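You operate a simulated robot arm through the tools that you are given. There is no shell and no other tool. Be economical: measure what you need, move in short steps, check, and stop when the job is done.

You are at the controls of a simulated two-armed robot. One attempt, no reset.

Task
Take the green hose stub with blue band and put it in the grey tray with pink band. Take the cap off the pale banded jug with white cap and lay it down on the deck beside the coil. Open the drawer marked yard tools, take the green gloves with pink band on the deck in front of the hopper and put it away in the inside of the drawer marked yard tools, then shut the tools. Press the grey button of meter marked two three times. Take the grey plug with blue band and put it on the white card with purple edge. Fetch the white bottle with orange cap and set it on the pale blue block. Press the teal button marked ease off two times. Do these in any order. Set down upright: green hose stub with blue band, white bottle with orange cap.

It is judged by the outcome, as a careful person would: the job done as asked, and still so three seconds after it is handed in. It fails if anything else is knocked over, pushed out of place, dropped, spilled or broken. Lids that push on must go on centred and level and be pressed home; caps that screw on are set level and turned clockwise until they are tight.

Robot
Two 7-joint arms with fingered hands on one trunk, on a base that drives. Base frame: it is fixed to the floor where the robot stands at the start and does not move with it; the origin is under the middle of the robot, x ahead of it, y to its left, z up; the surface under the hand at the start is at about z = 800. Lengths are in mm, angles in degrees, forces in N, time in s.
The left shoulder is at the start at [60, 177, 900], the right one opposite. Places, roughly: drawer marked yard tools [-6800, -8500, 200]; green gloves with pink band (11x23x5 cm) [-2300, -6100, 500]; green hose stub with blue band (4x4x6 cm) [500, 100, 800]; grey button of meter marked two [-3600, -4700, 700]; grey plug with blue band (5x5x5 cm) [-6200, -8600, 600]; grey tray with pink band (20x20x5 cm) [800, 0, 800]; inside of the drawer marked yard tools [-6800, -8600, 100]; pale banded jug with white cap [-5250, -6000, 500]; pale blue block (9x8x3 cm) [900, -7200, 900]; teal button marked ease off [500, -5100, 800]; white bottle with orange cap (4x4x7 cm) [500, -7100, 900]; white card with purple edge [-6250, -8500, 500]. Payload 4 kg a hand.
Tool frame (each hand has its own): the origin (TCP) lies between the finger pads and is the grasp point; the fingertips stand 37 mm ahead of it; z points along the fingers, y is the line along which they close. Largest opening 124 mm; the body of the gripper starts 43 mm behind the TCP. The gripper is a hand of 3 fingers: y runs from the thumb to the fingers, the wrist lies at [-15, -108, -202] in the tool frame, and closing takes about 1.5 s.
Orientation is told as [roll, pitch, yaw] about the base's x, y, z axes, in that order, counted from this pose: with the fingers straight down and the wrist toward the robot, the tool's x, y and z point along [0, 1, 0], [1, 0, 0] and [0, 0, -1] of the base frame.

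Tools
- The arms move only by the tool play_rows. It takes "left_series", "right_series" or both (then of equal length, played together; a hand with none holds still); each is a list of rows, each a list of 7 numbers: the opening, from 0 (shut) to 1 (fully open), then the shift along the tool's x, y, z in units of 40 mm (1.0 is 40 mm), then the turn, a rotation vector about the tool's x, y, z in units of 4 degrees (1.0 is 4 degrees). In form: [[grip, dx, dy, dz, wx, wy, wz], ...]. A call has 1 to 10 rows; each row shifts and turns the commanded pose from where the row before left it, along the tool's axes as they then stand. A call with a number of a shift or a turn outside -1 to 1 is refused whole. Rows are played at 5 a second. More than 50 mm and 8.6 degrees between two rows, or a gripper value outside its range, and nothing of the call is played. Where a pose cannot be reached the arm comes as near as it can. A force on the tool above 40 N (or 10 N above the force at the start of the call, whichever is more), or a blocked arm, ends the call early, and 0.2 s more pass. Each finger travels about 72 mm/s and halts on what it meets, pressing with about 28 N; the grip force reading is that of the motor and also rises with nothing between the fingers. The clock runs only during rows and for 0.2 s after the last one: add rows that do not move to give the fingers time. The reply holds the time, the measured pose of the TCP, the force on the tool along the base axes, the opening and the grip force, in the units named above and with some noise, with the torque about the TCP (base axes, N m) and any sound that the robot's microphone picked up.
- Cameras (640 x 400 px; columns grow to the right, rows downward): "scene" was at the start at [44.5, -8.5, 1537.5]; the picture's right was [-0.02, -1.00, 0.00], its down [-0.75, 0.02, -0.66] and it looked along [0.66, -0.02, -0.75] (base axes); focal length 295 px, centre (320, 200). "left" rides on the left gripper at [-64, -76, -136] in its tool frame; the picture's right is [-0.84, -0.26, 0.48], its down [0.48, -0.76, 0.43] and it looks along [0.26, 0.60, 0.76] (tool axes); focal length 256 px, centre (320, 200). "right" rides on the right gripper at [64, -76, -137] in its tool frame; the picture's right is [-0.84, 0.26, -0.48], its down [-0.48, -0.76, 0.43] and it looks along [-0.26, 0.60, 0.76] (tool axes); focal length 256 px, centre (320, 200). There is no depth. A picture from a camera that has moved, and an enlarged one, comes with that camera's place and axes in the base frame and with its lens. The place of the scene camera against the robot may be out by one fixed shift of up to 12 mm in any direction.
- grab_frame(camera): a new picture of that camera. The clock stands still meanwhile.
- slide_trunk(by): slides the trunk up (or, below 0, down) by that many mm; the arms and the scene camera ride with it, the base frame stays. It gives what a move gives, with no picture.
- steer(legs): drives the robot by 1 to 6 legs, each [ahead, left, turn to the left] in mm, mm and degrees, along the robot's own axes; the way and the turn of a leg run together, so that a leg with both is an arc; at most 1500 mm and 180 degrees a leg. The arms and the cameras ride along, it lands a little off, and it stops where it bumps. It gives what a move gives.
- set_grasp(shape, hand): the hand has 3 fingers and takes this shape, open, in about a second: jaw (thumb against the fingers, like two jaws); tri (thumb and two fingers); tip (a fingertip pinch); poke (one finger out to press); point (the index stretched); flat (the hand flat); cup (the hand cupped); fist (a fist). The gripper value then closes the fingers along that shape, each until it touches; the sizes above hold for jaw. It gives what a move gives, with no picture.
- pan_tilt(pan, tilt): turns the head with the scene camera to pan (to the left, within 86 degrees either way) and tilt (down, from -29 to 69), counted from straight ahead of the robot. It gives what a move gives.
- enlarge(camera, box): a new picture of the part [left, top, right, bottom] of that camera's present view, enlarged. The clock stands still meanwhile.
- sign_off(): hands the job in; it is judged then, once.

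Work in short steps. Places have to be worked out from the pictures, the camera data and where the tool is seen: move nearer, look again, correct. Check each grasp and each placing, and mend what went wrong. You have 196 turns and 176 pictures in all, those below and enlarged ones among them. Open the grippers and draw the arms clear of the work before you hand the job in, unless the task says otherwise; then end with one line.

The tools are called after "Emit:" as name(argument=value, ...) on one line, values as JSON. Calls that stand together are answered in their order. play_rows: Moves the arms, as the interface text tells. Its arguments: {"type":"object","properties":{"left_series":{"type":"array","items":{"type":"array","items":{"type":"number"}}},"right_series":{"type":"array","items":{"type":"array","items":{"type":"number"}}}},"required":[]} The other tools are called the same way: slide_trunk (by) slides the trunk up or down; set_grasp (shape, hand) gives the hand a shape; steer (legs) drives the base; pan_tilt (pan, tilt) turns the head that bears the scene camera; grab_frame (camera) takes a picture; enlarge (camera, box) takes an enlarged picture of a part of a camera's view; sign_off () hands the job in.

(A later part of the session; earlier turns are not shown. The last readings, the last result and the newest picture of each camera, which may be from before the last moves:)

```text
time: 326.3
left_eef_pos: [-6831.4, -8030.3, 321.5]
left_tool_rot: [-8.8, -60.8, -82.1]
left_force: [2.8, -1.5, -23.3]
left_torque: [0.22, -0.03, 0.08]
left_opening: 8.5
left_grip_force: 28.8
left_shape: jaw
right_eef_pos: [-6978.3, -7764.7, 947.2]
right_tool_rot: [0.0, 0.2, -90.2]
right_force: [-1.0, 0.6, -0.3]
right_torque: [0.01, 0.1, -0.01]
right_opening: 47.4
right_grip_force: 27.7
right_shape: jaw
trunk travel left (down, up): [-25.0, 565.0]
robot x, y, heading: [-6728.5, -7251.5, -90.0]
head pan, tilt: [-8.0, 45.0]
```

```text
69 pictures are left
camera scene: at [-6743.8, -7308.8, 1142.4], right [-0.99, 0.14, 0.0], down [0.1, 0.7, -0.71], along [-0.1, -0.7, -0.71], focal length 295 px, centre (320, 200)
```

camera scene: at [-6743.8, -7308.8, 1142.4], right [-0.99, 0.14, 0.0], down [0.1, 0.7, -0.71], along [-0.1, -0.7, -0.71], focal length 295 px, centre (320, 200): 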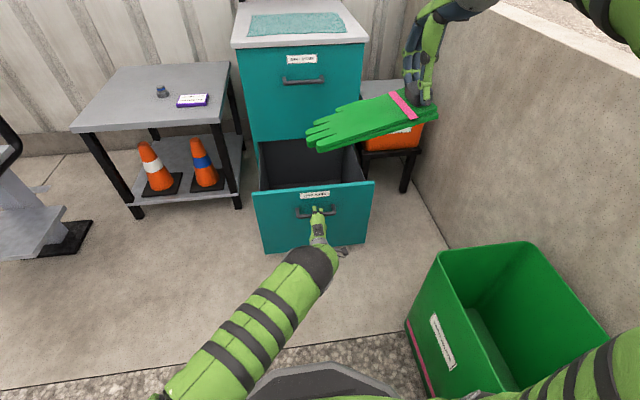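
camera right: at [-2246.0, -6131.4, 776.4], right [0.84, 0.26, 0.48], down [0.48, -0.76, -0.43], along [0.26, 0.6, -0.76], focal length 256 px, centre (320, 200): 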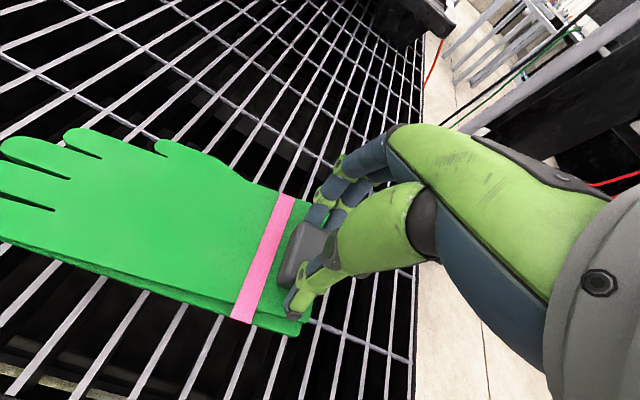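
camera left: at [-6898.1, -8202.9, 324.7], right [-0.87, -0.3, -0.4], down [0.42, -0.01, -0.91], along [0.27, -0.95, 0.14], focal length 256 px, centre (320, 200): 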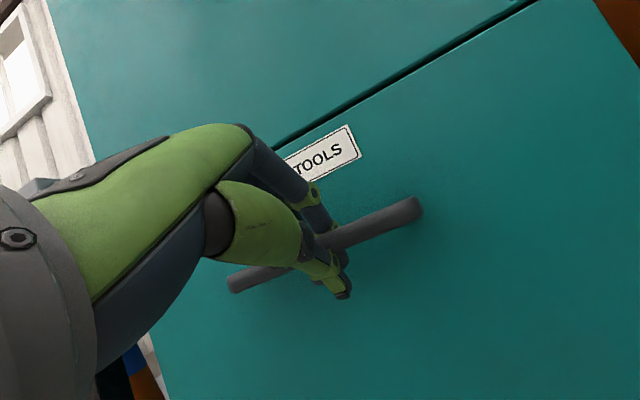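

Drawer is open ~330 mm. Release the bar, back the left hand off and up.

Emit:
play_rows(left_series=[[0.5, 0, 0, 0, 0, 0, 0], [0.6, 0, 0, 0, 0, 0, 0], [0.6, 0, 0, 0, 0, 0, 0], [0.6, 0, -0.1, -0.6, 0, 0, 0], [0.6, 0, -0.1, -0.9, 0, 0, 0], [0.6, 0, 0.3, -0.9, 0, 0, 0], [0.6, 0.1, 0.7, -0.7, 0, 0, 0], [0.6, 0.3, 0.8, -0.5, 0, 0, 0], [0.6, 0.3, 0.8, -0.5, 0, 0, 0], [0.6, 0.3, 0.8, -0.5, 0, 0, 0]])

Emit:
play_rows(left_series=[[0.6, 0.3, 0, 0, 1, 0, 0], [0.6, 0.3, 0, 0, 1, 0, 0], [0.6, 0.3, 0, 0, 1, 0, 0], [0.6, 0.3, 0, 0, 1, 0, 0], [0.6, 0.3, 0, 0, 1, 0, 0], [0.6, 0.3, 0, 0, 1, 0, 0], [0.6, 0.3, 0, 0, 1, 0, 0], [0.6, 0.3, 0, 0, 1, 0, 0], [0.6, 0, 0, 0, 1, 0, 0], [0.6, 0, 0, 0, 1, 0, 0]])

Emit:
grab_frame(camera="scene")

```text
time: 328.5
left_eef_pos: [-6779.6, -7929.8, 524.0]
left_tool_rot: [-8.7, -61.0, -82.0]
left_force: [0.3, -0.3, -0.9]
left_torque: [0.02, -0.02, 0.0]
left_opening: 74.3
left_grip_force: 0.2
left_shape: jaw
right_eef_pos: [-6978.3, -7762.7, 948.6]
right_tool_rot: [0.0, 0.2, -90.2]
right_force: [-0.2, -0.4, -1.2]
right_torque: [-0.03, 0.08, -0.01]
right_opening: 46.9
right_grip_force: 27.9
right_shape: jaw
trunk travel left (down, up): [-25.0, 565.0]
robot x, y, heading: [-6729.6, -7252.1, -90.0]
head pan, tilt: [-8.0, 45.0]
```

```text
time: 330.7
left_eef_pos: [-6683.7, -7926.9, 514.1]
left_tool_rot: [-4.6, -21.0, -88.0]
left_force: [-0.9, -0.9, -0.1]
left_torque: [-0.01, 0.02, 0.04]
left_opening: 74.0
left_grip_force: 0.1
left_shape: jaw
right_eef_pos: [-6977.5, -7763.0, 947.6]
right_tool_rot: [0.0, 0.1, -90.2]
right_force: [-0.2, -0.3, -0.9]
right_torque: [0.0, 0.05, -0.03]
right_opening: 46.9
right_grip_force: 27.8
right_shape: jaw
trunk travel left (down, up): [-25.0, 565.0]
robot x, y, heading: [-6724.5, -7249.9, -89.8]
head pan, tilt: [-8.0, 45.0]
```

```text
68 pictures are left
camera scene: at [-6743.6, -7307.3, 1142.5], right [-0.99, 0.14, 0.0], down [0.1, 0.7, -0.71], along [-0.1, -0.7, -0.71], focal length 295 px, centre (320, 200)
```

scene: 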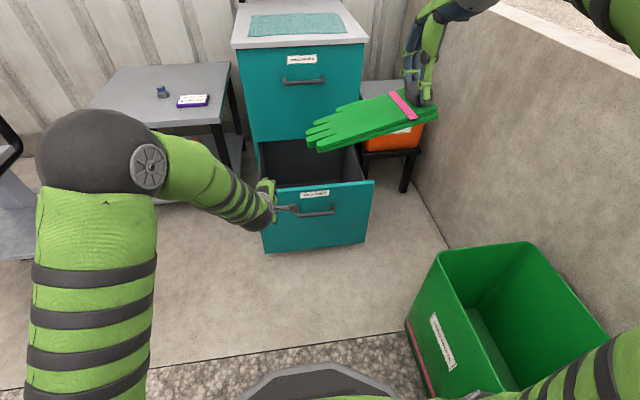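

Left arm is back to normal. I'll straighten it aside, raise the trunk 250 and drive ahead 230 for placing the gloves.

Emit:
play_rows(left_series=[[0.6, 0.5, -0.3, 0, 1, 0, 0], [0.6, 0.5, -0.3, 0, 1, 0, 0], [0.6, 0.5, -0.3, 0, 1, 0, 0], [0.6, 0.5, -0.3, 0, 1, 0, 0], [0.6, 0.5, -0.3, -0.5, 1, 0, 0], [0.6, 0.5, -0.3, -0.5, 0, 0, 0]])

Emit:
slide_trunk(by=250)

Emit:
steer(legs=[[230, 0, 0]])

Emit:
play_rows(right_series=[[0, 0.2, 0.8, 0.5, 0, 0, 0], [0, 0.3, 0.8, 0.5, 0, 0, 0], [0, 0.3, 0.8, 0.5, 0, 0, 0], [0, 0.3, 0.8, 0.5, 0, 0, 0], [0, 0.3, 0.8, 0.5, 0, 0, 0], [0, 0.3, 0.8, 0.5, 0, 0, 0], [0, 0.2, 0.8, 0.5, 0, 0, 0], [0, 0, 0.6, 0.7, 0, 0, 0]])

Emit:
grab_frame(camera="right")

Emit:
grab_frame(camera="scene")

```text
time: 332.1
left_eef_pos: [-6562.1, -7856.2, 531.0]
left_tool_rot: [-4.2, -1.2, -89.5]
left_force: [-0.3, -0.2, 0.1]
left_torque: [0.0, -0.03, 0.0]
left_opening: 74.2
left_grip_force: 0.0
left_shape: jaw
right_eef_pos: [-6979.0, -7763.5, 948.2]
right_tool_rot: [0.0, 0.1, -90.2]
right_force: [-0.5, -0.1, -0.8]
right_torque: [0.03, 0.04, 0.02]
right_opening: 47.2
right_grip_force: 28.1
right_shape: jaw
trunk travel left (down, up): [-25.0, 565.0]
robot x, y, heading: [-6729.6, -7247.6, -90.0]
head pan, tilt: [-8.0, 45.0]
```

```text
time: 334.7
left_eef_pos: [-6561.7, -7855.5, 781.0]
left_tool_rot: [-4.2, -1.3, -89.6]
left_force: [-1.4, -0.9, 0.1]
left_torque: [0.0, 0.03, -0.02]
left_opening: 74.0
left_grip_force: 0.0
left_shape: jaw
right_eef_pos: [-6978.4, -7763.4, 1198.0]
right_tool_rot: [0.1, 0.1, -90.2]
right_force: [-0.4, 0.7, -0.6]
right_torque: [-0.01, 0.05, -0.01]
right_opening: 47.4
right_grip_force: 28.3
right_shape: jaw
trunk travel left (down, up): [-275.0, 315.0]
robot x, y, heading: [-6728.6, -7249.2, -90.3]
head pan, tilt: [-8.0, 45.0]
```

```text
time: 336.4
left_eef_pos: [-6563.5, -8087.5, 780.3]
left_tool_rot: [-4.2, -1.2, -89.6]
left_force: [-0.9, 0.4, 0.4]
left_torque: [0.05, -0.02, -0.02]
left_opening: 74.3
left_grip_force: 0.1
left_shape: jaw
right_eef_pos: [-6979.2, -7995.1, 1198.4]
right_tool_rot: [-0.1, 0.0, -90.1]
right_force: [0.2, -0.9, -1.2]
right_torque: [-0.02, 0.06, 0.02]
right_opening: 47.2
right_grip_force: 28.7
right_shape: jaw
trunk travel left (down, up): [-275.0, 315.0]
robot x, y, heading: [-6725.8, -7476.2, -90.0]
head pan, tilt: [-8.0, 45.0]
```

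```text
time: 338.2
left_eef_pos: [-6562.9, -8087.8, 780.0]
left_tool_rot: [-4.2, -1.3, -89.6]
left_force: [0.8, -0.1, 0.4]
left_torque: [-0.04, 0.01, 0.0]
left_opening: 74.0
left_grip_force: 0.0
left_shape: jaw
right_eef_pos: [-6903.2, -8242.3, 1029.4]
right_tool_rot: [0.0, 0.1, -90.3]
right_force: [-0.8, 0.4, -1.0]
right_torque: [0.02, 0.04, -0.02]
right_opening: 47.2
right_grip_force: 28.1
right_shape: jaw
trunk travel left (down, up): [-275.0, 315.0]
robot x, y, heading: [-6730.3, -7482.4, -90.2]
head pan, tilt: [-8.0, 45.0]
```

```text
67 pictures are left
camera right: at [-6839.0, -8166.2, 1165.5], right [-0.84, -0.25, 0.48], down [-0.48, 0.76, -0.43], along [-0.26, -0.59, -0.76], focal length 256 px, centre (320, 200)
```

right: 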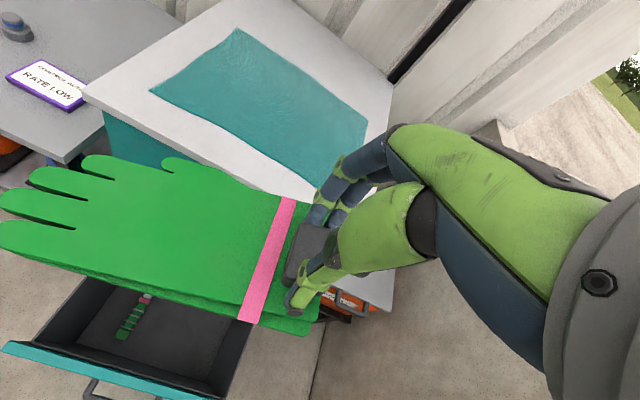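

```text
66 pictures are left
camera scene: at [-6743.8, -7538.7, 1392.5], right [-0.99, 0.14, 0.0], down [0.1, 0.7, -0.71], along [-0.1, -0.7, -0.71], focal length 295 px, centre (320, 200)
```

scene: 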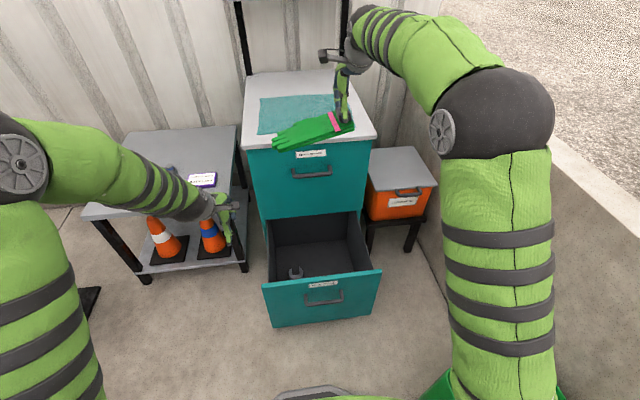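

Emit:
enlarge(camera="scene", box=[255, 200, 390, 300])

Emit:
enlarge(camera="right", box=[0, 260, 260, 400])

```text
4.00 times, centred on (322, 250) of scene
camera zoom: at [-6743.8, -7538.7, 1392.5], right [-0.99, 0.14, 0.0], down [0.1, 0.7, -0.71], along [-0.1, -0.7, -0.71], focal length 1178 px, centre (310, 0)
```

zoom: 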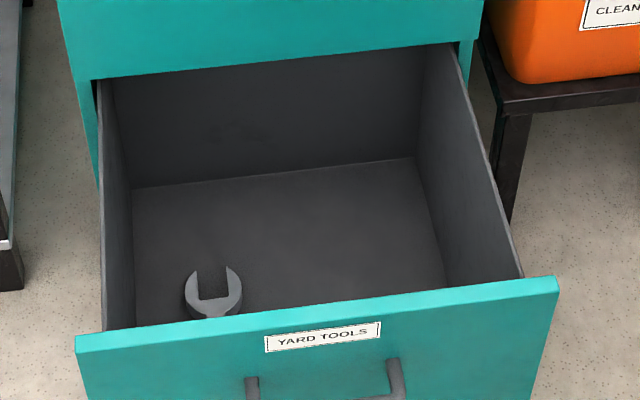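

```text
2.46 times, centred on (130, 330) of right
camera zoom: at [-6839.0, -8166.2, 1165.5], right [-0.84, -0.25, 0.48], down [-0.48, 0.76, -0.43], along [-0.26, -0.59, -0.76], focal length 630 px, centre (788, -120)
```

zoom: 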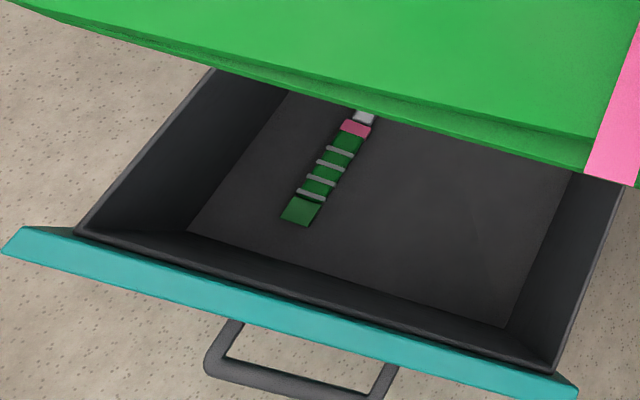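

A wrench lies at x≈−6730 in the drawer, so I'll lay the gloves to its right (TCP x≈−6950). Descending clear of the upper handle first.

Emit:
play_rows(right_series=[[0, -0.6, 0.1, 0.7, 0, 0, 0], [0, -0.58, 0.1, 0.7, 0, 0, 0], [0, 0, 0, 1, 0, 0, 0], [0, 0, 0, 1, 0, 0, 0], [0, 0, 0, 1, 0, 0, 0], [0, 0, 0, 1, 0, 0, 0], [0, 0, 0, 1, 0, 0, 0], [0, 0, 0, 1, 0, 0, 0], [0, 0, 0, 1, 0, 0, 0], [0, 0, 0, 1, 0, 0, 0]])

Emit:
play_rows(right_series=[[0, 0, 0, 1, 0, 0, 0], [0, 0, 0, 1, 0, 0, 0], [0, 0, 0, 1, 0, 0, 0], [0, 0, 0, 1, 0, 0, 0], [0, 0, 0, 1, 0, 0, 0]])

Emit:
grab_frame(camera="right")

Emit:
grab_frame(camera="scene")

```text
time: 340.4
left_eef_pos: [-6562.0, -8087.5, 780.7]
left_tool_rot: [-4.2, -1.1, -89.5]
left_force: [-0.6, -0.7, 0.7]
left_torque: [0.04, -0.01, 0.0]
left_opening: 74.1
left_grip_force: 0.2
left_shape: jaw
right_eef_pos: [-6950.5, -8249.5, 653.3]
right_tool_rot: [0.1, -0.1, -90.4]
right_force: [0.2, -1.0, -0.9]
right_torque: [0.02, 0.05, 0.0]
right_opening: 46.9
right_grip_force: 27.8
right_shape: jaw
trunk travel left (down, up): [-275.0, 315.0]
robot x, y, heading: [-6730.5, -7477.8, -89.9]
head pan, tilt: [-8.0, 45.0]
```

```text
time: 341.6
left_eef_pos: [-6562.9, -8087.3, 781.3]
left_tool_rot: [-4.2, -1.2, -89.6]
left_force: [0.6, 0.3, 1.0]
left_torque: [0.0, 0.01, -0.02]
left_opening: 74.0
left_grip_force: 0.1
left_shape: jaw
right_eef_pos: [-6950.9, -8248.7, 453.6]
right_tool_rot: [0.1, 0.1, -90.2]
right_force: [-0.6, -1.1, -1.1]
right_torque: [0.0, 0.07, 0.0]
right_opening: 47.0
right_grip_force: 28.0
right_shape: jaw
trunk travel left (down, up): [-275.0, 315.0]
robot x, y, heading: [-6728.9, -7480.0, -90.2]
head pan, tilt: [-8.0, 45.0]
```

```text
63 pictures are left
camera right: at [-6886.5, -8172.5, 589.6], right [-0.84, -0.25, 0.48], down [-0.48, 0.76, -0.43], along [-0.26, -0.59, -0.76], focal length 256 px, centre (320, 200)
```

right: 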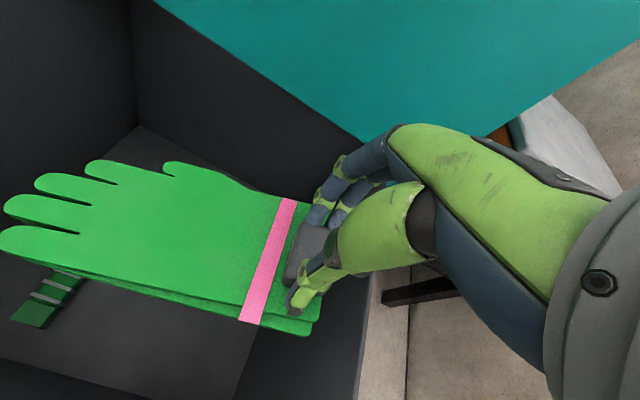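

```text
62 pictures are left
camera scene: at [-6743.8, -7538.5, 1392.6], right [-0.99, 0.14, 0.0], down [0.1, 0.7, -0.71], along [-0.1, -0.7, -0.71], focal length 295 px, centre (320, 200)
```

scene: 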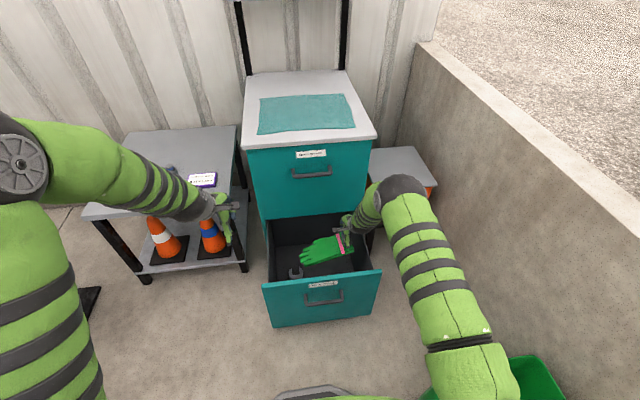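

Gloves are above the drawer interior, clear of walls. Forward 45 mm, then lower to z≈190.

Emit:
play_rows(right_series=[[0, 0, 0.55, 0, 0, 0, 0], [0, 0, 0.55, 0.3, 0, 0, 0], [0, 0, 0, 0.9, 0, 0, 0], [0, 0, 0, 0.9, 0, 0, 0], [0, 0, 0, 0.9, 0, 0, 0], [0, 0, 0, 0.9, 0, 0, 0], [0, 0, 0, 0.9, 0, 0, 0]])

Emit:
grab_frame(camera="right")

Emit:
enlarge(camera="scene", box=[250, 170, 410, 300])

```text
time: 343.2
left_eef_pos: [-6562.9, -8086.5, 782.2]
left_tool_rot: [-4.2, -1.2, -89.6]
left_force: [0.7, -0.2, -0.2]
left_torque: [0.02, 0.0, -0.01]
left_opening: 74.0
left_grip_force: 0.1
left_shape: jaw
right_eef_pos: [-6959.9, -8283.5, 271.9]
right_tool_rot: [-0.1, 0.1, -90.2]
right_force: [-0.1, -0.6, -1.0]
right_torque: [0.01, 0.08, 0.0]
right_opening: 47.1
right_grip_force: 28.0
right_shape: jaw
right hand out of reach, approached as far as the arm can: row 7
trunk travel left (down, up): [-275.0, 315.0]
robot x, y, heading: [-6730.9, -7481.4, -90.1]
head pan, tilt: [-8.0, 45.0]
```

```text
61 pictures are left
camera right: at [-6895.6, -8208.3, 408.3], right [-0.84, -0.25, 0.48], down [-0.48, 0.76, -0.43], along [-0.26, -0.59, -0.76], focal length 256 px, centre (320, 200)
```

right: 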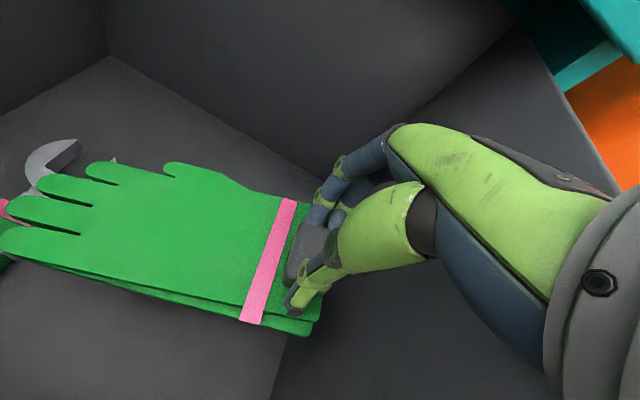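

```text
3.08 times, centred on (330, 235) of scene
camera zoom: at [-6744.1, -7538.6, 1392.6], right [-0.99, 0.14, 0.0], down [0.1, 0.7, -0.71], along [-0.1, -0.7, -0.71], focal length 906 px, centre (289, 92)
```

zoom: 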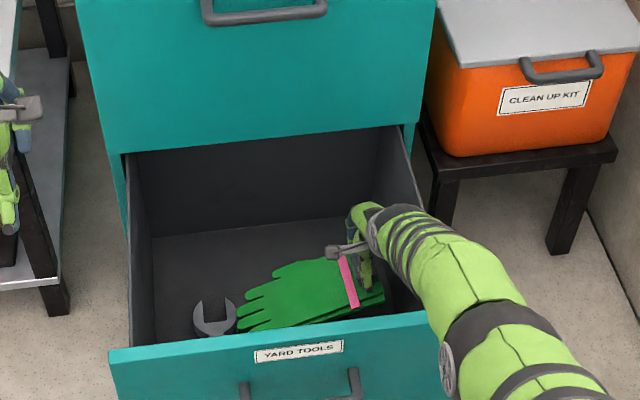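

The arm is at its low limit; the forearm must also clear the drawer front. I'll bring the base closer in steps (arm back 50, base ahead 50) to steepen the forearm.

Emit:
play_rows(right_series=[[0, 0.1, -0.6, -0.1, 0, 0, 0], [0, 0.1, -0.65, 0, 0, 0, 0]])

Emit:
steer(legs=[[50, 0, 0]])

Emit:
play_rows(right_series=[[0, 0, -0.6, 0, 0, 0, 0], [0, 0, -0.65, 0, 0, 0, 0]])

Emit:
steer(legs=[[50, 0, 0]])

Emit:
slide_trunk(by=-50)

Emit:
enlarge(camera="scene", box=[230, 150, 450, 330])

```text
time: 343.8
left_eef_pos: [-6562.2, -8086.5, 781.0]
left_tool_rot: [-4.2, -1.3, -89.6]
left_force: [0.6, 0.5, 0.0]
left_torque: [0.01, -0.03, -0.03]
left_opening: 74.1
left_grip_force: 0.1
left_shape: jaw
right_eef_pos: [-6950.4, -8233.4, 277.6]
right_tool_rot: [-0.1, 0.1, -90.3]
right_force: [-0.2, 0.0, -0.7]
right_torque: [-0.06, 0.08, -0.04]
right_opening: 46.6
right_grip_force: 28.1
right_shape: jaw
trunk travel left (down, up): [-275.0, 315.0]
robot x, y, heading: [-6724.5, -7479.7, -90.0]
head pan, tilt: [-8.0, 45.0]
```

```text
time: 344.8
left_eef_pos: [-6562.6, -8137.5, 781.4]
left_tool_rot: [-4.1, -1.2, -89.6]
left_force: [0.6, -0.2, -0.2]
left_torque: [0.0, 0.0, -0.01]
left_opening: 74.1
left_grip_force: 0.1
left_shape: jaw
right_eef_pos: [-6952.0, -8283.2, 276.8]
right_tool_rot: [0.0, 0.2, -90.2]
right_force: [0.0, -1.1, -0.8]
right_torque: [0.0, 0.07, 0.03]
right_opening: 46.5
right_grip_force: 27.9
right_shape: jaw
trunk travel left (down, up): [-275.0, 315.0]
robot x, y, heading: [-6728.7, -7531.9, -90.0]
head pan, tilt: [-8.0, 45.0]
```

```text
time: 345.4
left_eef_pos: [-6562.7, -8138.3, 780.6]
left_tool_rot: [-4.3, -1.2, -89.6]
left_force: [0.0, 0.6, 0.3]
left_torque: [0.03, -0.03, 0.0]
left_opening: 74.3
left_grip_force: 0.0
left_shape: jaw
right_eef_pos: [-6952.5, -8233.7, 276.8]
right_tool_rot: [-0.1, 0.1, -90.2]
right_force: [-0.6, 0.1, -1.8]
right_torque: [0.01, 0.05, -0.03]
right_opening: 46.6
right_grip_force: 28.0
right_shape: jaw
trunk travel left (down, up): [-275.0, 315.0]
robot x, y, heading: [-6725.6, -7529.9, -90.0]
head pan, tilt: [-8.0, 45.0]
```

```text
time: 346.3
left_eef_pos: [-6562.9, -8187.1, 780.2]
left_tool_rot: [-4.3, -1.1, -89.6]
left_force: [0.9, -0.3, 0.6]
left_torque: [0.0, -0.01, -0.02]
left_opening: 74.2
left_grip_force: 0.1
left_shape: jaw
right_eef_pos: [-6951.6, -8283.3, 277.2]
right_tool_rot: [0.0, 0.2, -90.4]
right_force: [-0.2, -0.3, 0.3]
right_torque: [-0.05, 0.06, -0.01]
right_opening: 46.6
right_grip_force: 28.1
right_shape: jaw
trunk travel left (down, up): [-275.0, 315.0]
robot x, y, heading: [-6724.9, -7582.8, -89.8]
head pan, tilt: [-8.0, 45.0]
```

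```text
time: 347.2
left_eef_pos: [-6562.4, -8187.0, 731.3]
left_tool_rot: [-4.2, -1.2, -89.5]
left_force: [0.0, -0.2, 0.6]
left_torque: [0.0, 0.0, 0.01]
left_opening: 73.9
left_grip_force: 0.1
left_shape: jaw
right_eef_pos: [-6952.5, -8284.5, 226.9]
right_tool_rot: [0.0, 0.1, -90.3]
right_force: [-0.7, 0.4, -0.9]
right_torque: [0.0, 0.04, -0.01]
right_opening: 46.7
right_grip_force: 28.4
right_shape: jaw
trunk travel left (down, up): [-225.0, 365.0]
robot x, y, heading: [-6731.4, -7581.0, -89.8]
head pan, tilt: [-8.0, 45.0]
```

```text
2.22 times, centred on (340, 240) of scene
camera zoom: at [-6743.9, -7638.4, 1342.6], right [-0.99, 0.14, 0.0], down [0.1, 0.7, -0.71], along [-0.1, -0.7, -0.71], focal length 655 px, centre (276, 111)
```

zoom: 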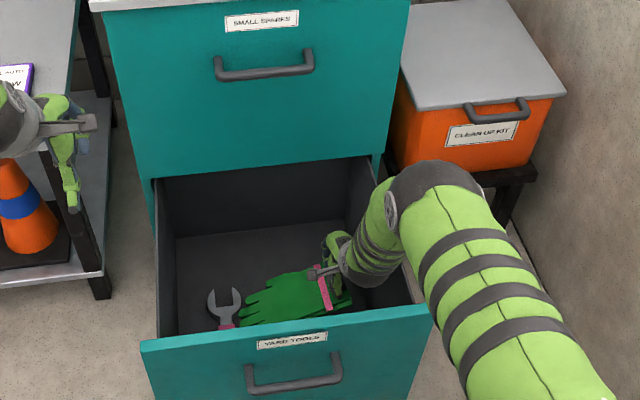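

Forearm is now steep with good clearance. Lowering the trunk another 55 with the hand.

Emit:
slide_trunk(by=-55)

Emit:
grab_frame(camera="right")

Emit:
enlarge(camera="scene", box=[230, 150, 450, 330])

```text
time: 348.1
left_eef_pos: [-6563.2, -8186.9, 676.9]
left_tool_rot: [-4.2, -1.3, -89.6]
left_force: [0.1, 0.3, 0.3]
left_torque: [-0.03, 0.01, 0.0]
left_opening: 74.0
left_grip_force: 0.0
left_shape: jaw
right_eef_pos: [-6953.3, -8284.3, 172.3]
right_tool_rot: [0.0, 0.1, -90.3]
right_force: [-2.4, -0.5, 0.3]
right_torque: [-0.01, -0.06, -0.05]
right_opening: 46.1
right_grip_force: 28.1
right_shape: jaw
trunk travel left (down, up): [-170.0, 420.0]
robot x, y, heading: [-6730.8, -7580.9, -90.2]
head pan, tilt: [-8.0, 45.0]
```

```text
58 pictures are left
camera right: at [-6887.7, -8208.1, 308.6], right [-0.84, -0.25, 0.48], down [-0.48, 0.76, -0.43], along [-0.26, -0.59, -0.76], focal length 256 px, centre (320, 200)
```

right: 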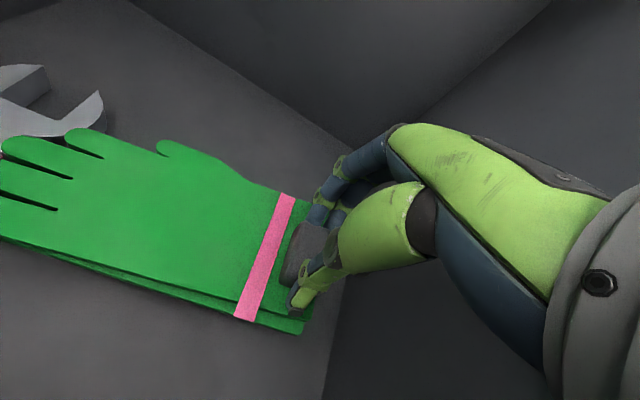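

```text
2.22 times, centred on (340, 240) of scene
camera zoom: at [-6744.0, -7638.3, 1287.6], right [-0.99, 0.14, 0.0], down [0.1, 0.7, -0.71], along [-0.1, -0.7, -0.71], focal length 655 px, centre (276, 111)
```

zoom: 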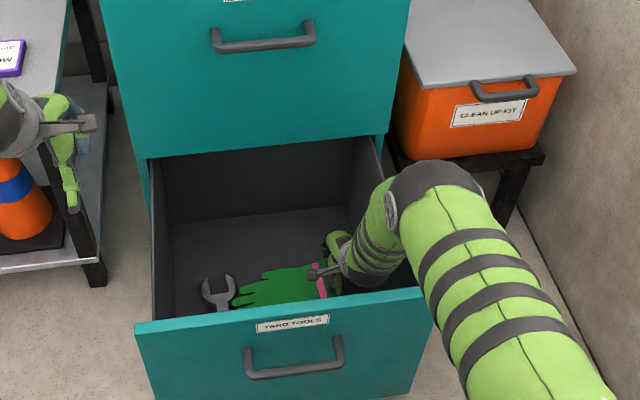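

Nearly at the floor; the glove tips meet the wrench lightly. Lower a few mm more, feeling for contact, then release.

Emit:
play_rows(right_series=[[0, -0.1, 0, 0.1, 0, 0, 0], [0, -0.1, 0, 0.1, 0, 0, 0], [0, 0, 0, 0.1, 0, 0, 0], [0, 0, 0, 0.1, 0, 0, 0], [0, 0, 0, 0, 0, 0, 0]])

```text
time: 349.4
left_eef_pos: [-6562.9, -8187.5, 676.9]
left_tool_rot: [-4.3, -1.2, -89.6]
left_force: [0.2, -0.3, 0.5]
left_torque: [0.02, 0.0, 0.0]
left_opening: 73.9
left_grip_force: 0.0
left_shape: jaw
right_eef_pos: [-6960.4, -8284.2, 154.8]
right_tool_rot: [0.0, 0.1, -90.3]
right_force: [0.2, 0.7, 1.4]
right_torque: [0.02, -0.23, 0.03]
right_opening: 46.3
right_grip_force: 28.1
right_shape: jaw
trunk travel left (down, up): [-170.0, 420.0]
robot x, y, heading: [-6731.2, -7578.2, -89.9]
head pan, tilt: [-8.0, 45.0]
```

Emit:
play_rows(right_series=[[0, 0, 0, 0.1, 0, 0, 0], [0, 0, 0, 0.1, 0, 0, 0], [0, 0, 0, 0.1, 0, 0, 0], [0, 0, 0, 0, 0, 0, 0]])

Emit:
grab_frame(camera="right")

```text
time: 350.4
left_eef_pos: [-6563.4, -8187.3, 676.2]
left_tool_rot: [-4.2, -1.3, -89.6]
left_force: [0.0, -0.5, -0.3]
left_torque: [0.02, 0.01, 0.0]
left_opening: 74.0
left_grip_force: 0.0
left_shape: jaw
right_eef_pos: [-6960.7, -8283.9, 144.0]
right_tool_rot: [0.0, 0.1, -90.3]
right_force: [-1.5, 0.9, 1.3]
right_torque: [-0.04, -0.21, 0.05]
right_opening: 46.1
right_grip_force: 27.7
right_shape: jaw
trunk travel left (down, up): [-170.0, 420.0]
robot x, y, heading: [-6730.1, -7584.3, -90.1]
head pan, tilt: [-8.0, 45.0]
```

```text
56 pictures are left
camera right: at [-6895.7, -8208.0, 279.9], right [-0.84, -0.25, 0.48], down [-0.48, 0.76, -0.43], along [-0.26, -0.59, -0.76], focal length 256 px, centre (320, 200)
```

right: 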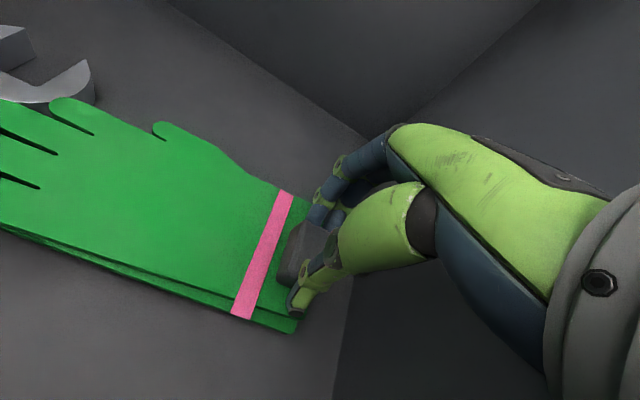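

Emit:
play_rows(right_series=[[0, 0, 0, 0.12, 0, 0, 0], [0, 0, 0, 0.12, 0, 0, 0], [0, 0, 0, 0.12, 0, 0, 0], [0, 0, 0, 0.12, 0, 0, 0], [0, 0, 0, 0, 0, 0, 0]])

```text
time: 351.6
left_eef_pos: [-6560.9, -8186.4, 678.2]
left_tool_rot: [-4.3, -1.5, -89.7]
left_force: [-0.1, -0.4, -0.5]
left_torque: [0.03, 0.02, 0.02]
left_opening: 74.1
left_grip_force: 0.1
left_shape: jaw
right_eef_pos: [-6960.9, -8286.9, 129.9]
right_tool_rot: [0.0, -0.4, -90.3]
right_force: [-1.2, 11.1, 34.0]
right_torque: [0.16, -0.21, 0.02]
right_opening: 48.6
right_grip_force: 27.6
right_shape: jaw
trunk travel left (down, up): [-170.0, 420.0]
robot x, y, heading: [-6730.4, -7581.5, -90.1]
head pan, tilt: [-8.0, 45.0]
```

Cuff is down on the floor (34 N). Ease up 4 mm, release, and lift out.

Emit:
play_rows(right_series=[[0, 0, 0, -0.1, 0, 0, 0], [0.6, 0, 0, 0, 0, 0, 0], [0.7, 0, 0, 0, 0, 0, 0], [0.7, 0, 0, 0, 0, 0, 0], [0.7, 0, 0, -0.4, 0, 0, 0], [0.7, 0, 0, -0.8, 0, 0, 0], [0.7, 0, 0, -0.9, 0, 0, 0], [0.7, 0, 0, -0.9, 0, 0, 0], [0.7, 0, 0, -0.9, 0, 0, 0], [0.7, 0, 0, -0.9, 0, 0, 0]])

Emit:
grab_frame(camera="right")

```text
time: 353.8
left_eef_pos: [-6563.0, -8187.0, 675.5]
left_tool_rot: [-4.2, -1.2, -89.5]
left_force: [0.0, 0.1, -0.8]
left_torque: [0.03, 0.01, -0.01]
left_opening: 73.8
left_grip_force: 0.0
left_shape: jaw
right_eef_pos: [-6960.3, -8283.4, 321.7]
right_tool_rot: [0.0, 0.1, -90.3]
right_force: [0.2, -0.4, -0.3]
right_torque: [0.01, -0.01, -0.01]
right_opening: 86.5
right_grip_force: 0.0
right_shape: jaw
trunk travel left (down, up): [-170.0, 420.0]
robot x, y, heading: [-6725.1, -7581.1, -89.9]
head pan, tilt: [-8.0, 45.0]
```

```text
55 pictures are left
camera right: at [-6895.7, -8207.4, 457.5], right [-0.84, -0.25, 0.48], down [-0.48, 0.76, -0.43], along [-0.26, -0.59, -0.76], focal length 256 px, centre (320, 200)
```

right: 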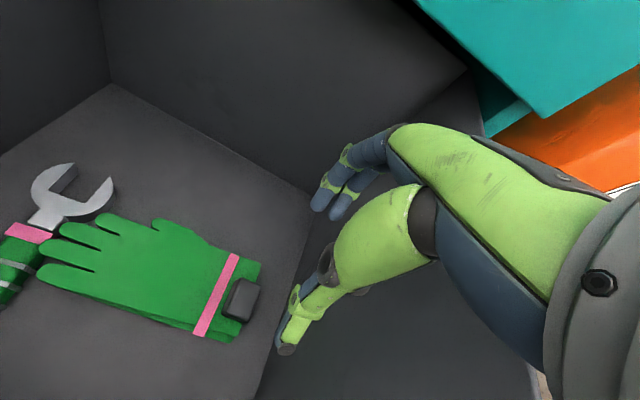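

The gloves lie inside. Lifting the hand out of the drawer, then backing the base.

Emit:
play_rows(right_series=[[0.7, 0, -0.2, -0.9, 0, 0, 0], [0.7, 0, -0.4, -0.9, 0, 0, 0], [0.5, 0, -0.4, -0.9, 0, 0, 0], [0.3, 0, -0.4, -0.9, 0, 0, 0], [0, 0, -0.4, -0.9, 0, 0, 0], [0, 0, -0.4, -0.9, 0, 0, 0], [0, 0, -0.6, -0.7, 0, 0, 0], [0, 0.3, -0.9, 0, 0, 0, 0], [0, 0.4, -0.9, 0, 0, 0, 0]])

Emit:
steer(legs=[[-330, 0, 0]])

Emit:
grab_frame(camera="scene")

```text
time: 355.8
left_eef_pos: [-6562.1, -8186.8, 676.0]
left_tool_rot: [-4.2, -1.1, -89.6]
left_force: [-0.7, 0.0, -0.7]
left_torque: [0.02, 0.0, -0.01]
left_opening: 74.2
left_grip_force: 0.0
left_shape: jaw
right_eef_pos: [-6931.7, -8101.7, 566.4]
right_tool_rot: [0.1, 0.1, -90.3]
right_force: [-0.1, 1.4, 0.2]
right_torque: [0.0, 0.01, -0.01]
right_opening: 0.1
right_grip_force: 28.3
right_shape: jaw
trunk travel left (down, up): [-170.0, 420.0]
robot x, y, heading: [-6726.6, -7583.5, -90.3]
head pan, tilt: [-8.0, 45.0]
```

```text
time: 357.9
left_eef_pos: [-6561.2, -7857.7, 676.4]
left_tool_rot: [-4.2, -1.2, -89.5]
left_force: [-0.1, 0.6, 0.4]
left_torque: [0.0, -0.02, 0.0]
left_opening: 74.3
left_grip_force: 0.1
left_shape: jaw
right_eef_pos: [-6929.5, -7772.9, 565.8]
right_tool_rot: [-0.1, 0.1, -90.3]
right_force: [-0.4, -0.2, -0.3]
right_torque: [0.03, 0.0, -0.02]
right_opening: 0.0
right_grip_force: 28.3
right_shape: jaw
trunk travel left (down, up): [-170.0, 420.0]
robot x, y, heading: [-6727.5, -7250.0, -90.3]
head pan, tilt: [-8.0, 45.0]
```

```text
54 pictures are left
camera scene: at [-6743.6, -7309.8, 1287.5], right [-0.99, 0.14, 0.0], down [0.1, 0.7, -0.71], along [-0.1, -0.7, -0.71], focal length 295 px, centre (320, 200)
```

scene: 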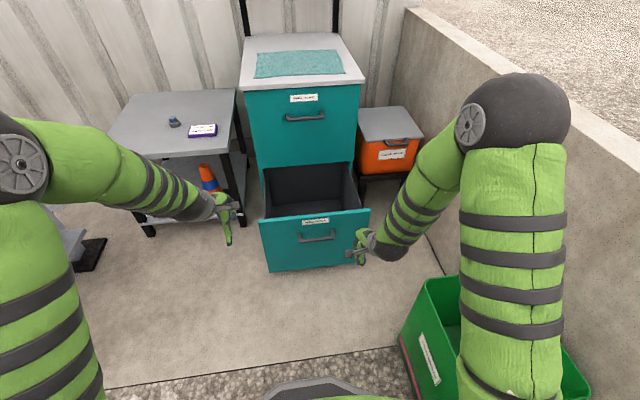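

Position the closed right hand in front of the drawer centre at z≈335.

Emit:
play_rows(right_series=[[0, 0.5, 0, 0.7, 0, 0, 0], [0, 0.5, 0, 0.8, 0, 0, 0], [0, 0.5, 0, 0.8, 0, 0, 0], [0, 0.5, 0, 0.8, 0, 0, 0], [0, 0.3, 0, 0.8, 0, 0, 0], [0, 0, 0, 0.9, 0, 0, 0], [0, 0, 0, 0.9, 0, 0, 0]])

Emit:
grab_frame(camera="scene")

```text
time: 359.5
left_eef_pos: [-6561.5, -7857.3, 675.6]
left_tool_rot: [-4.1, -1.3, -89.5]
left_force: [0.2, 0.4, -0.1]
left_torque: [-0.01, 0.01, -0.01]
left_opening: 74.0
left_grip_force: 0.1
left_shape: jaw
right_eef_pos: [-6837.0, -7771.9, 338.4]
right_tool_rot: [0.0, 0.1, -90.0]
right_force: [1.4, 0.2, 0.2]
right_torque: [-0.02, 0.01, 0.04]
right_opening: 0.0
right_grip_force: 28.5
right_shape: jaw
trunk travel left (down, up): [-170.0, 420.0]
robot x, y, heading: [-6730.2, -7255.5, -90.1]
head pan, tilt: [-8.0, 45.0]
```

```text
53 pictures are left
camera scene: at [-6743.6, -7309.6, 1287.6], right [-0.99, 0.14, 0.0], down [0.1, 0.7, -0.71], along [-0.1, -0.7, -0.71], focal length 295 px, centre (320, 200)
```

scene: 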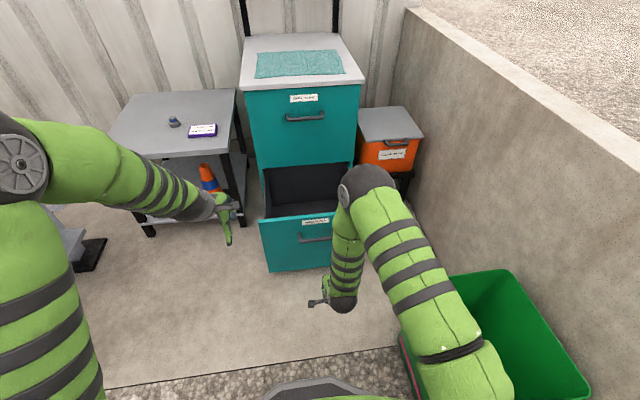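

I'll push by extending the arm forward ~370 mm at this height; it should meet the handle bar and slide the drawer in.

Emit:
play_rows(right_series=[[0, 0, 0.9, 0, 0, 0, 0], [0, 0, 0.9, 0, 0, 0, 0], [0, 0, 0.9, 0, 0, 0, 0], [0, 0, 0.9, 0, 0, 0, 0], [0, 0, 0.8, 0, 0, 0, 0], [0, 0, 0.8, 0, 0, 0, 0], [0, 0, 0.8, 0, 0, 0, 0], [0, 0, 0.8, 0, 0, 0, 0], [0, 0, 0.8, 0, 0, 0, 0]])

Emit:
grab_frame(camera="scene")

```text
time: 361.5
left_eef_pos: [-6561.1, -7858.2, 676.4]
left_tool_rot: [-4.2, -1.2, -89.6]
left_force: [0.2, 0.4, 0.1]
left_torque: [0.0, -0.03, -0.01]
left_opening: 74.3
left_grip_force: 0.0
left_shape: jaw
right_eef_pos: [-6837.7, -8075.6, 336.9]
right_tool_rot: [-0.1, 0.3, -90.1]
right_force: [-0.4, 0.3, 0.0]
right_torque: [-0.02, -0.01, 0.02]
right_opening: 0.0
right_grip_force: 27.7
right_shape: jaw
trunk travel left (down, up): [-170.0, 420.0]
robot x, y, heading: [-6727.9, -7252.6, -90.0]
head pan, tilt: [-8.0, 45.0]
```

```text
52 pictures are left
camera scene: at [-6743.6, -7309.7, 1287.5], right [-0.99, 0.14, 0.0], down [0.1, 0.7, -0.71], along [-0.1, -0.7, -0.71], focal length 295 px, centre (320, 200)
```

scene: 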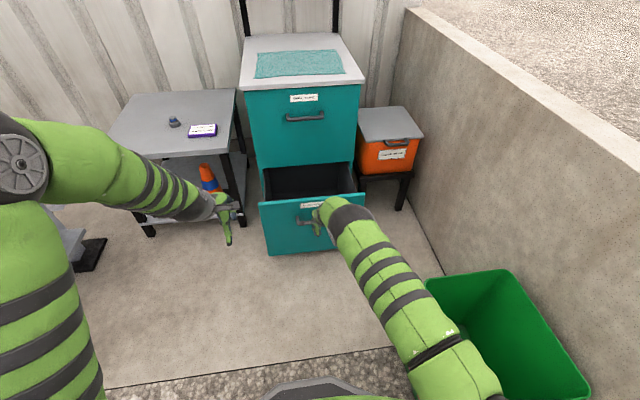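

The drawer is moving in. Drive the base ahead 130 to push further.

Emit:
steer(legs=[[130, 0, 0]])

Emit:
enlarge(camera="scene", box=[220, 130, 420, 270])

```text
time: 362.8
left_eef_pos: [-6561.7, -7988.9, 675.6]
left_tool_rot: [-4.2, -1.1, -89.5]
left_force: [0.3, 0.2, 0.3]
left_torque: [-0.03, 0.02, -0.01]
left_opening: 74.0
left_grip_force: 0.1
left_shape: jaw
right_eef_pos: [-6838.8, -8207.7, 339.0]
right_tool_rot: [0.0, 0.0, -90.2]
right_force: [0.5, -0.2, -0.4]
right_torque: [-0.03, 0.04, 0.0]
right_opening: 0.0
right_grip_force: 27.8
right_shape: jaw
trunk travel left (down, up): [-170.0, 420.0]
robot x, y, heading: [-6728.6, -7384.5, -89.9]
head pan, tilt: [-8.0, 45.0]
```

```text
2.86 times, centred on (320, 200) of scene
camera zoom: at [-6743.6, -7440.2, 1287.5], right [-0.99, 0.14, 0.0], down [0.1, 0.7, -0.71], along [-0.1, -0.7, -0.71], focal length 842 px, centre (320, 200)
```

zoom: 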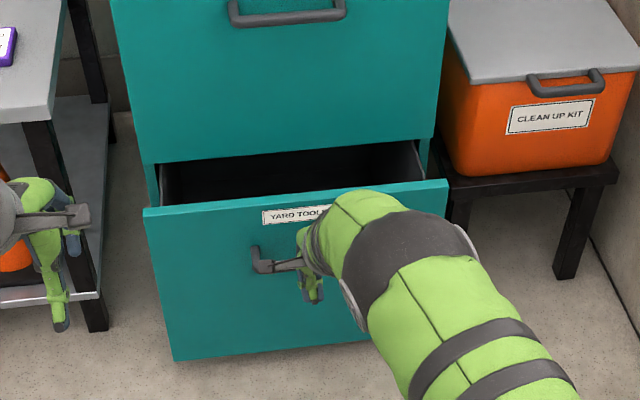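

Push another 90 with the base, then finish with the arm against the stop.

Emit:
steer(legs=[[90, 0, 0]])

Emit:
play_rows(right_series=[[0, 0, 0.3, 0, 0, 0, 0], [0, 0, 0.3, 0, 0, 0, 0], [0, 0, 0.3, 0, 0, 0, 0], [0, 0, 0.3, 0, 0, 0, 0], [0, 0, 0.3, 0, 0, 0, 0], [0, 0, 0.3, 0, 0, 0, 0]])

Emit:
enlarge(camera="scene", box=[220, 130, 420, 270])

```text
time: 363.9
left_eef_pos: [-6562.4, -8079.7, 676.0]
left_tool_rot: [-4.2, -1.2, -89.7]
left_force: [0.4, 0.8, -0.6]
left_torque: [0.01, 0.01, 0.02]
left_opening: 73.8
left_grip_force: 0.0
left_shape: jaw
right_eef_pos: [-6840.3, -8296.1, 336.8]
right_tool_rot: [0.0, 0.0, -90.1]
right_force: [-0.1, 0.3, 0.7]
right_torque: [0.01, 0.0, 0.01]
right_opening: 0.3
right_grip_force: 27.6
right_shape: jaw
trunk travel left (down, up): [-170.0, 420.0]
robot x, y, heading: [-6730.2, -7472.6, -90.1]
head pan, tilt: [-8.0, 45.0]
```

```text
time: 364.9
left_eef_pos: [-6562.6, -8077.1, 677.7]
left_tool_rot: [-4.1, -1.3, -89.5]
left_force: [0.1, 0.9, 0.9]
left_torque: [-0.05, -0.04, 0.03]
left_opening: 74.2
left_grip_force: 0.0
left_shape: jaw
right_eef_pos: [-6840.0, -8335.2, 335.8]
right_tool_rot: [0.0, 0.7, -90.3]
right_force: [-0.5, 28.4, 21.3]
right_torque: [-0.26, 0.2, -0.26]
right_opening: 0.1
right_grip_force: 28.4
right_shape: jaw
trunk travel left (down, up): [-170.0, 420.0]
robot x, y, heading: [-6725.8, -7469.7, -90.0]
head pan, tilt: [-8.0, 45.0]
stopped in row 4 (right hand): the force on the tool passed its limit at 47 N (the readings are from after the stop); the commanded pose is now the measured one
```

```text
2.86 times, centred on (320, 200) of scene
camera zoom: at [-6743.5, -7527.0, 1288.1], right [-0.99, 0.14, 0.0], down [0.1, 0.7, -0.71], along [-0.1, -0.7, -0.71], focal length 842 px, centre (320, 200)
```

zoom: 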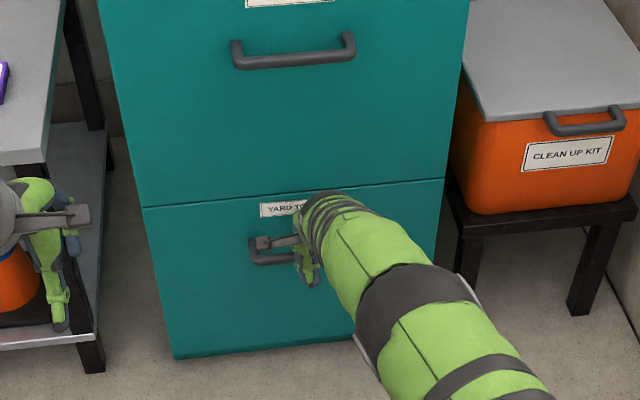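

Drawer is flush shut. Withdraw the right hand straight back and check.

Emit:
play_rows(right_series=[[0, 0, -0.4, 0, 0, 0, 0], [0, 0, -0.8, 0, 0, 0, 0], [0, 0, -0.9, -0.3, 0, 0, 0], [0, 0, -0.9, -0.5, 0, 0, 0], [0, -0.3, -0.9, -0.8, 0, 0, 0], [0, -0.4, -0.6, -0.9, 0, 0, 0], [1, -0.4, -0.3, -0.9, 0, 0, 0], [1, -0.4, 0, -0.9, 0, 0, 0], [1, -0.4, 0, -0.9, 0, 0, 0]])

Emit:
grab_frame(camera="scene")

```text
time: 366.9
left_eef_pos: [-6561.6, -8078.7, 676.1]
left_tool_rot: [-4.2, -1.1, -89.6]
left_force: [0.3, -0.4, -0.2]
left_torque: [0.0, 0.01, 0.0]
left_opening: 74.0
left_grip_force: 0.0
left_shape: jaw
right_eef_pos: [-6915.0, -8145.3, 546.6]
right_tool_rot: [0.0, 0.7, -90.2]
right_force: [-0.1, 0.3, -0.1]
right_torque: [0.0, 0.01, -0.03]
right_opening: 123.5
right_grip_force: 0.0
right_shape: jaw
trunk travel left (down, up): [-170.0, 420.0]
robot x, y, heading: [-6727.7, -7472.5, -90.0]
head pan, tilt: [-8.0, 45.0]
```

```text
49 pictures are left
camera scene: at [-6743.6, -7530.0, 1287.5], right [-0.99, 0.14, 0.0], down [0.1, 0.7, -0.71], along [-0.1, -0.7, -0.71], focal length 295 px, centre (320, 200)
```

scene: 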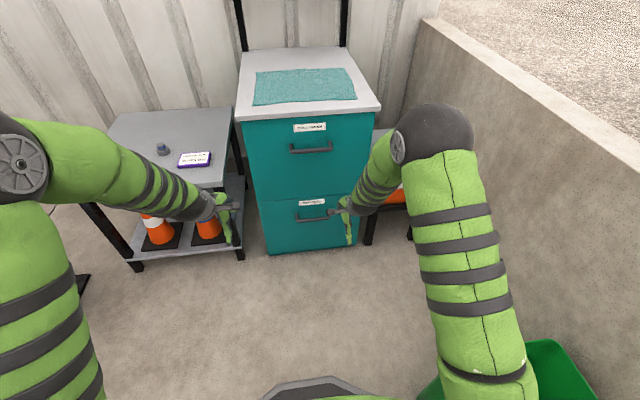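

Drawer shut. Next the plug and card: raise the trunk 80 and the right hand, then shift left 430 and ahead 240.

Emit:
play_rows(right_series=[[1, 0, -0.3, -0.9, 0, 0, 0], [1, 0, -0.3, -0.9, 0, 0, 0], [1, 0, -0.3, -0.9, 0, 0, 0], [1, 0, -0.3, -0.9, 0, 0, 0]])

Emit:
slide_trunk(by=80)

Emit:
steer(legs=[[0, 430, 0], [240, 0, 0]])

Emit:
pan_tilt(pan=0, tilt=45)

Emit:
grab_frame(camera="scene")

Emit:
grab_frame(camera="left")

```text
time: 367.9
left_eef_pos: [-6562.0, -8077.6, 676.2]
left_tool_rot: [-4.2, -1.2, -89.6]
left_force: [-0.6, 0.0, 0.2]
left_torque: [-0.02, 0.0, 0.02]
left_opening: 74.1
left_grip_force: 0.0
left_shape: jaw
right_eef_pos: [-6915.2, -8100.5, 690.5]
right_tool_rot: [-0.1, 0.7, -90.3]
right_force: [0.0, -0.2, -0.6]
right_torque: [-0.02, 0.04, 0.02]
right_opening: 123.9
right_grip_force: 0.1
right_shape: jaw
trunk travel left (down, up): [-170.0, 420.0]
robot x, y, heading: [-6725.3, -7471.4, -90.1]
head pan, tilt: [-8.0, 45.0]
```

```text
time: 369.0
left_eef_pos: [-6562.3, -8078.8, 755.3]
left_tool_rot: [-4.2, -1.1, -89.6]
left_force: [-0.1, -0.8, -0.1]
left_torque: [0.01, 0.03, -0.04]
left_opening: 74.0
left_grip_force: 0.1
left_shape: jaw
right_eef_pos: [-6914.7, -8100.0, 769.8]
right_tool_rot: [0.0, 0.7, -90.3]
right_force: [-0.2, 0.7, 0.0]
right_torque: [0.04, -0.03, 0.0]
right_opening: 123.7
right_grip_force: 0.1
right_shape: jaw
trunk travel left (down, up): [-250.0, 340.0]
robot x, y, heading: [-6728.4, -7473.2, -89.9]
head pan, tilt: [-8.0, 45.0]
```

```text
time: 373.0
left_eef_pos: [-6133.9, -8320.1, 756.0]
left_tool_rot: [-4.2, -1.1, -89.5]
left_force: [0.0, -0.7, 0.6]
left_torque: [0.02, 0.0, 0.02]
left_opening: 74.3
left_grip_force: 0.2
left_shape: jaw
right_eef_pos: [-6487.1, -8342.3, 769.8]
right_tool_rot: [-0.1, 0.7, -90.2]
right_force: [-0.6, -1.3, -0.3]
right_torque: [-0.01, 0.0, -0.01]
right_opening: 123.8
right_grip_force: 0.0
right_shape: jaw
trunk travel left (down, up): [-250.0, 340.0]
robot x, y, heading: [-6302.2, -7714.6, -90.0]
head pan, tilt: [-8.0, 45.0]
```

```text
time: 373.7
left_eef_pos: [-6135.0, -8320.6, 755.6]
left_tool_rot: [-4.3, -1.2, -89.6]
left_force: [0.2, 0.5, 0.9]
left_torque: [-0.01, 0.01, 0.02]
left_opening: 73.8
left_grip_force: 0.0
left_shape: jaw
right_eef_pos: [-6486.9, -8341.4, 770.2]
right_tool_rot: [0.0, 0.7, -90.2]
right_force: [-0.6, 0.9, -0.9]
right_torque: [-0.05, -0.01, -0.01]
right_opening: 123.6
right_grip_force: 0.1
right_shape: jaw
trunk travel left (down, up): [-250.0, 340.0]
robot x, y, heading: [-6301.6, -7716.0, -90.1]
head pan, tilt: [0.0, 45.0]
```

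```text
48 pictures are left
camera scene: at [-6304.9, -7772.5, 1367.5], right [-1.0, 0.0, 0.0], down [0.0, 0.71, -0.71], along [0.0, -0.71, -0.71], focal length 295 px, centre (320, 200)
```

scene: 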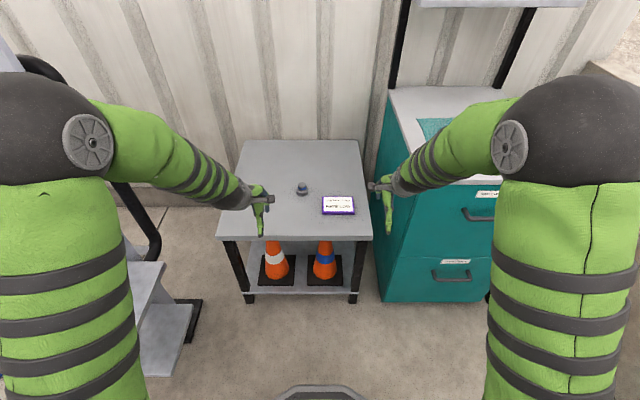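

```text
47 pictures are left
camera left: at [-6189.1, -8241.9, 893.9], right [-0.87, 0.24, -0.42], down [0.44, 0.75, -0.49], along [0.2, -0.61, -0.76], focal length 256 px, centre (320, 200)
```

left: 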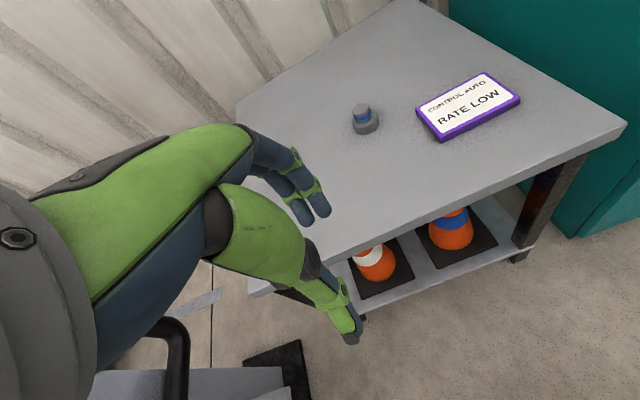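

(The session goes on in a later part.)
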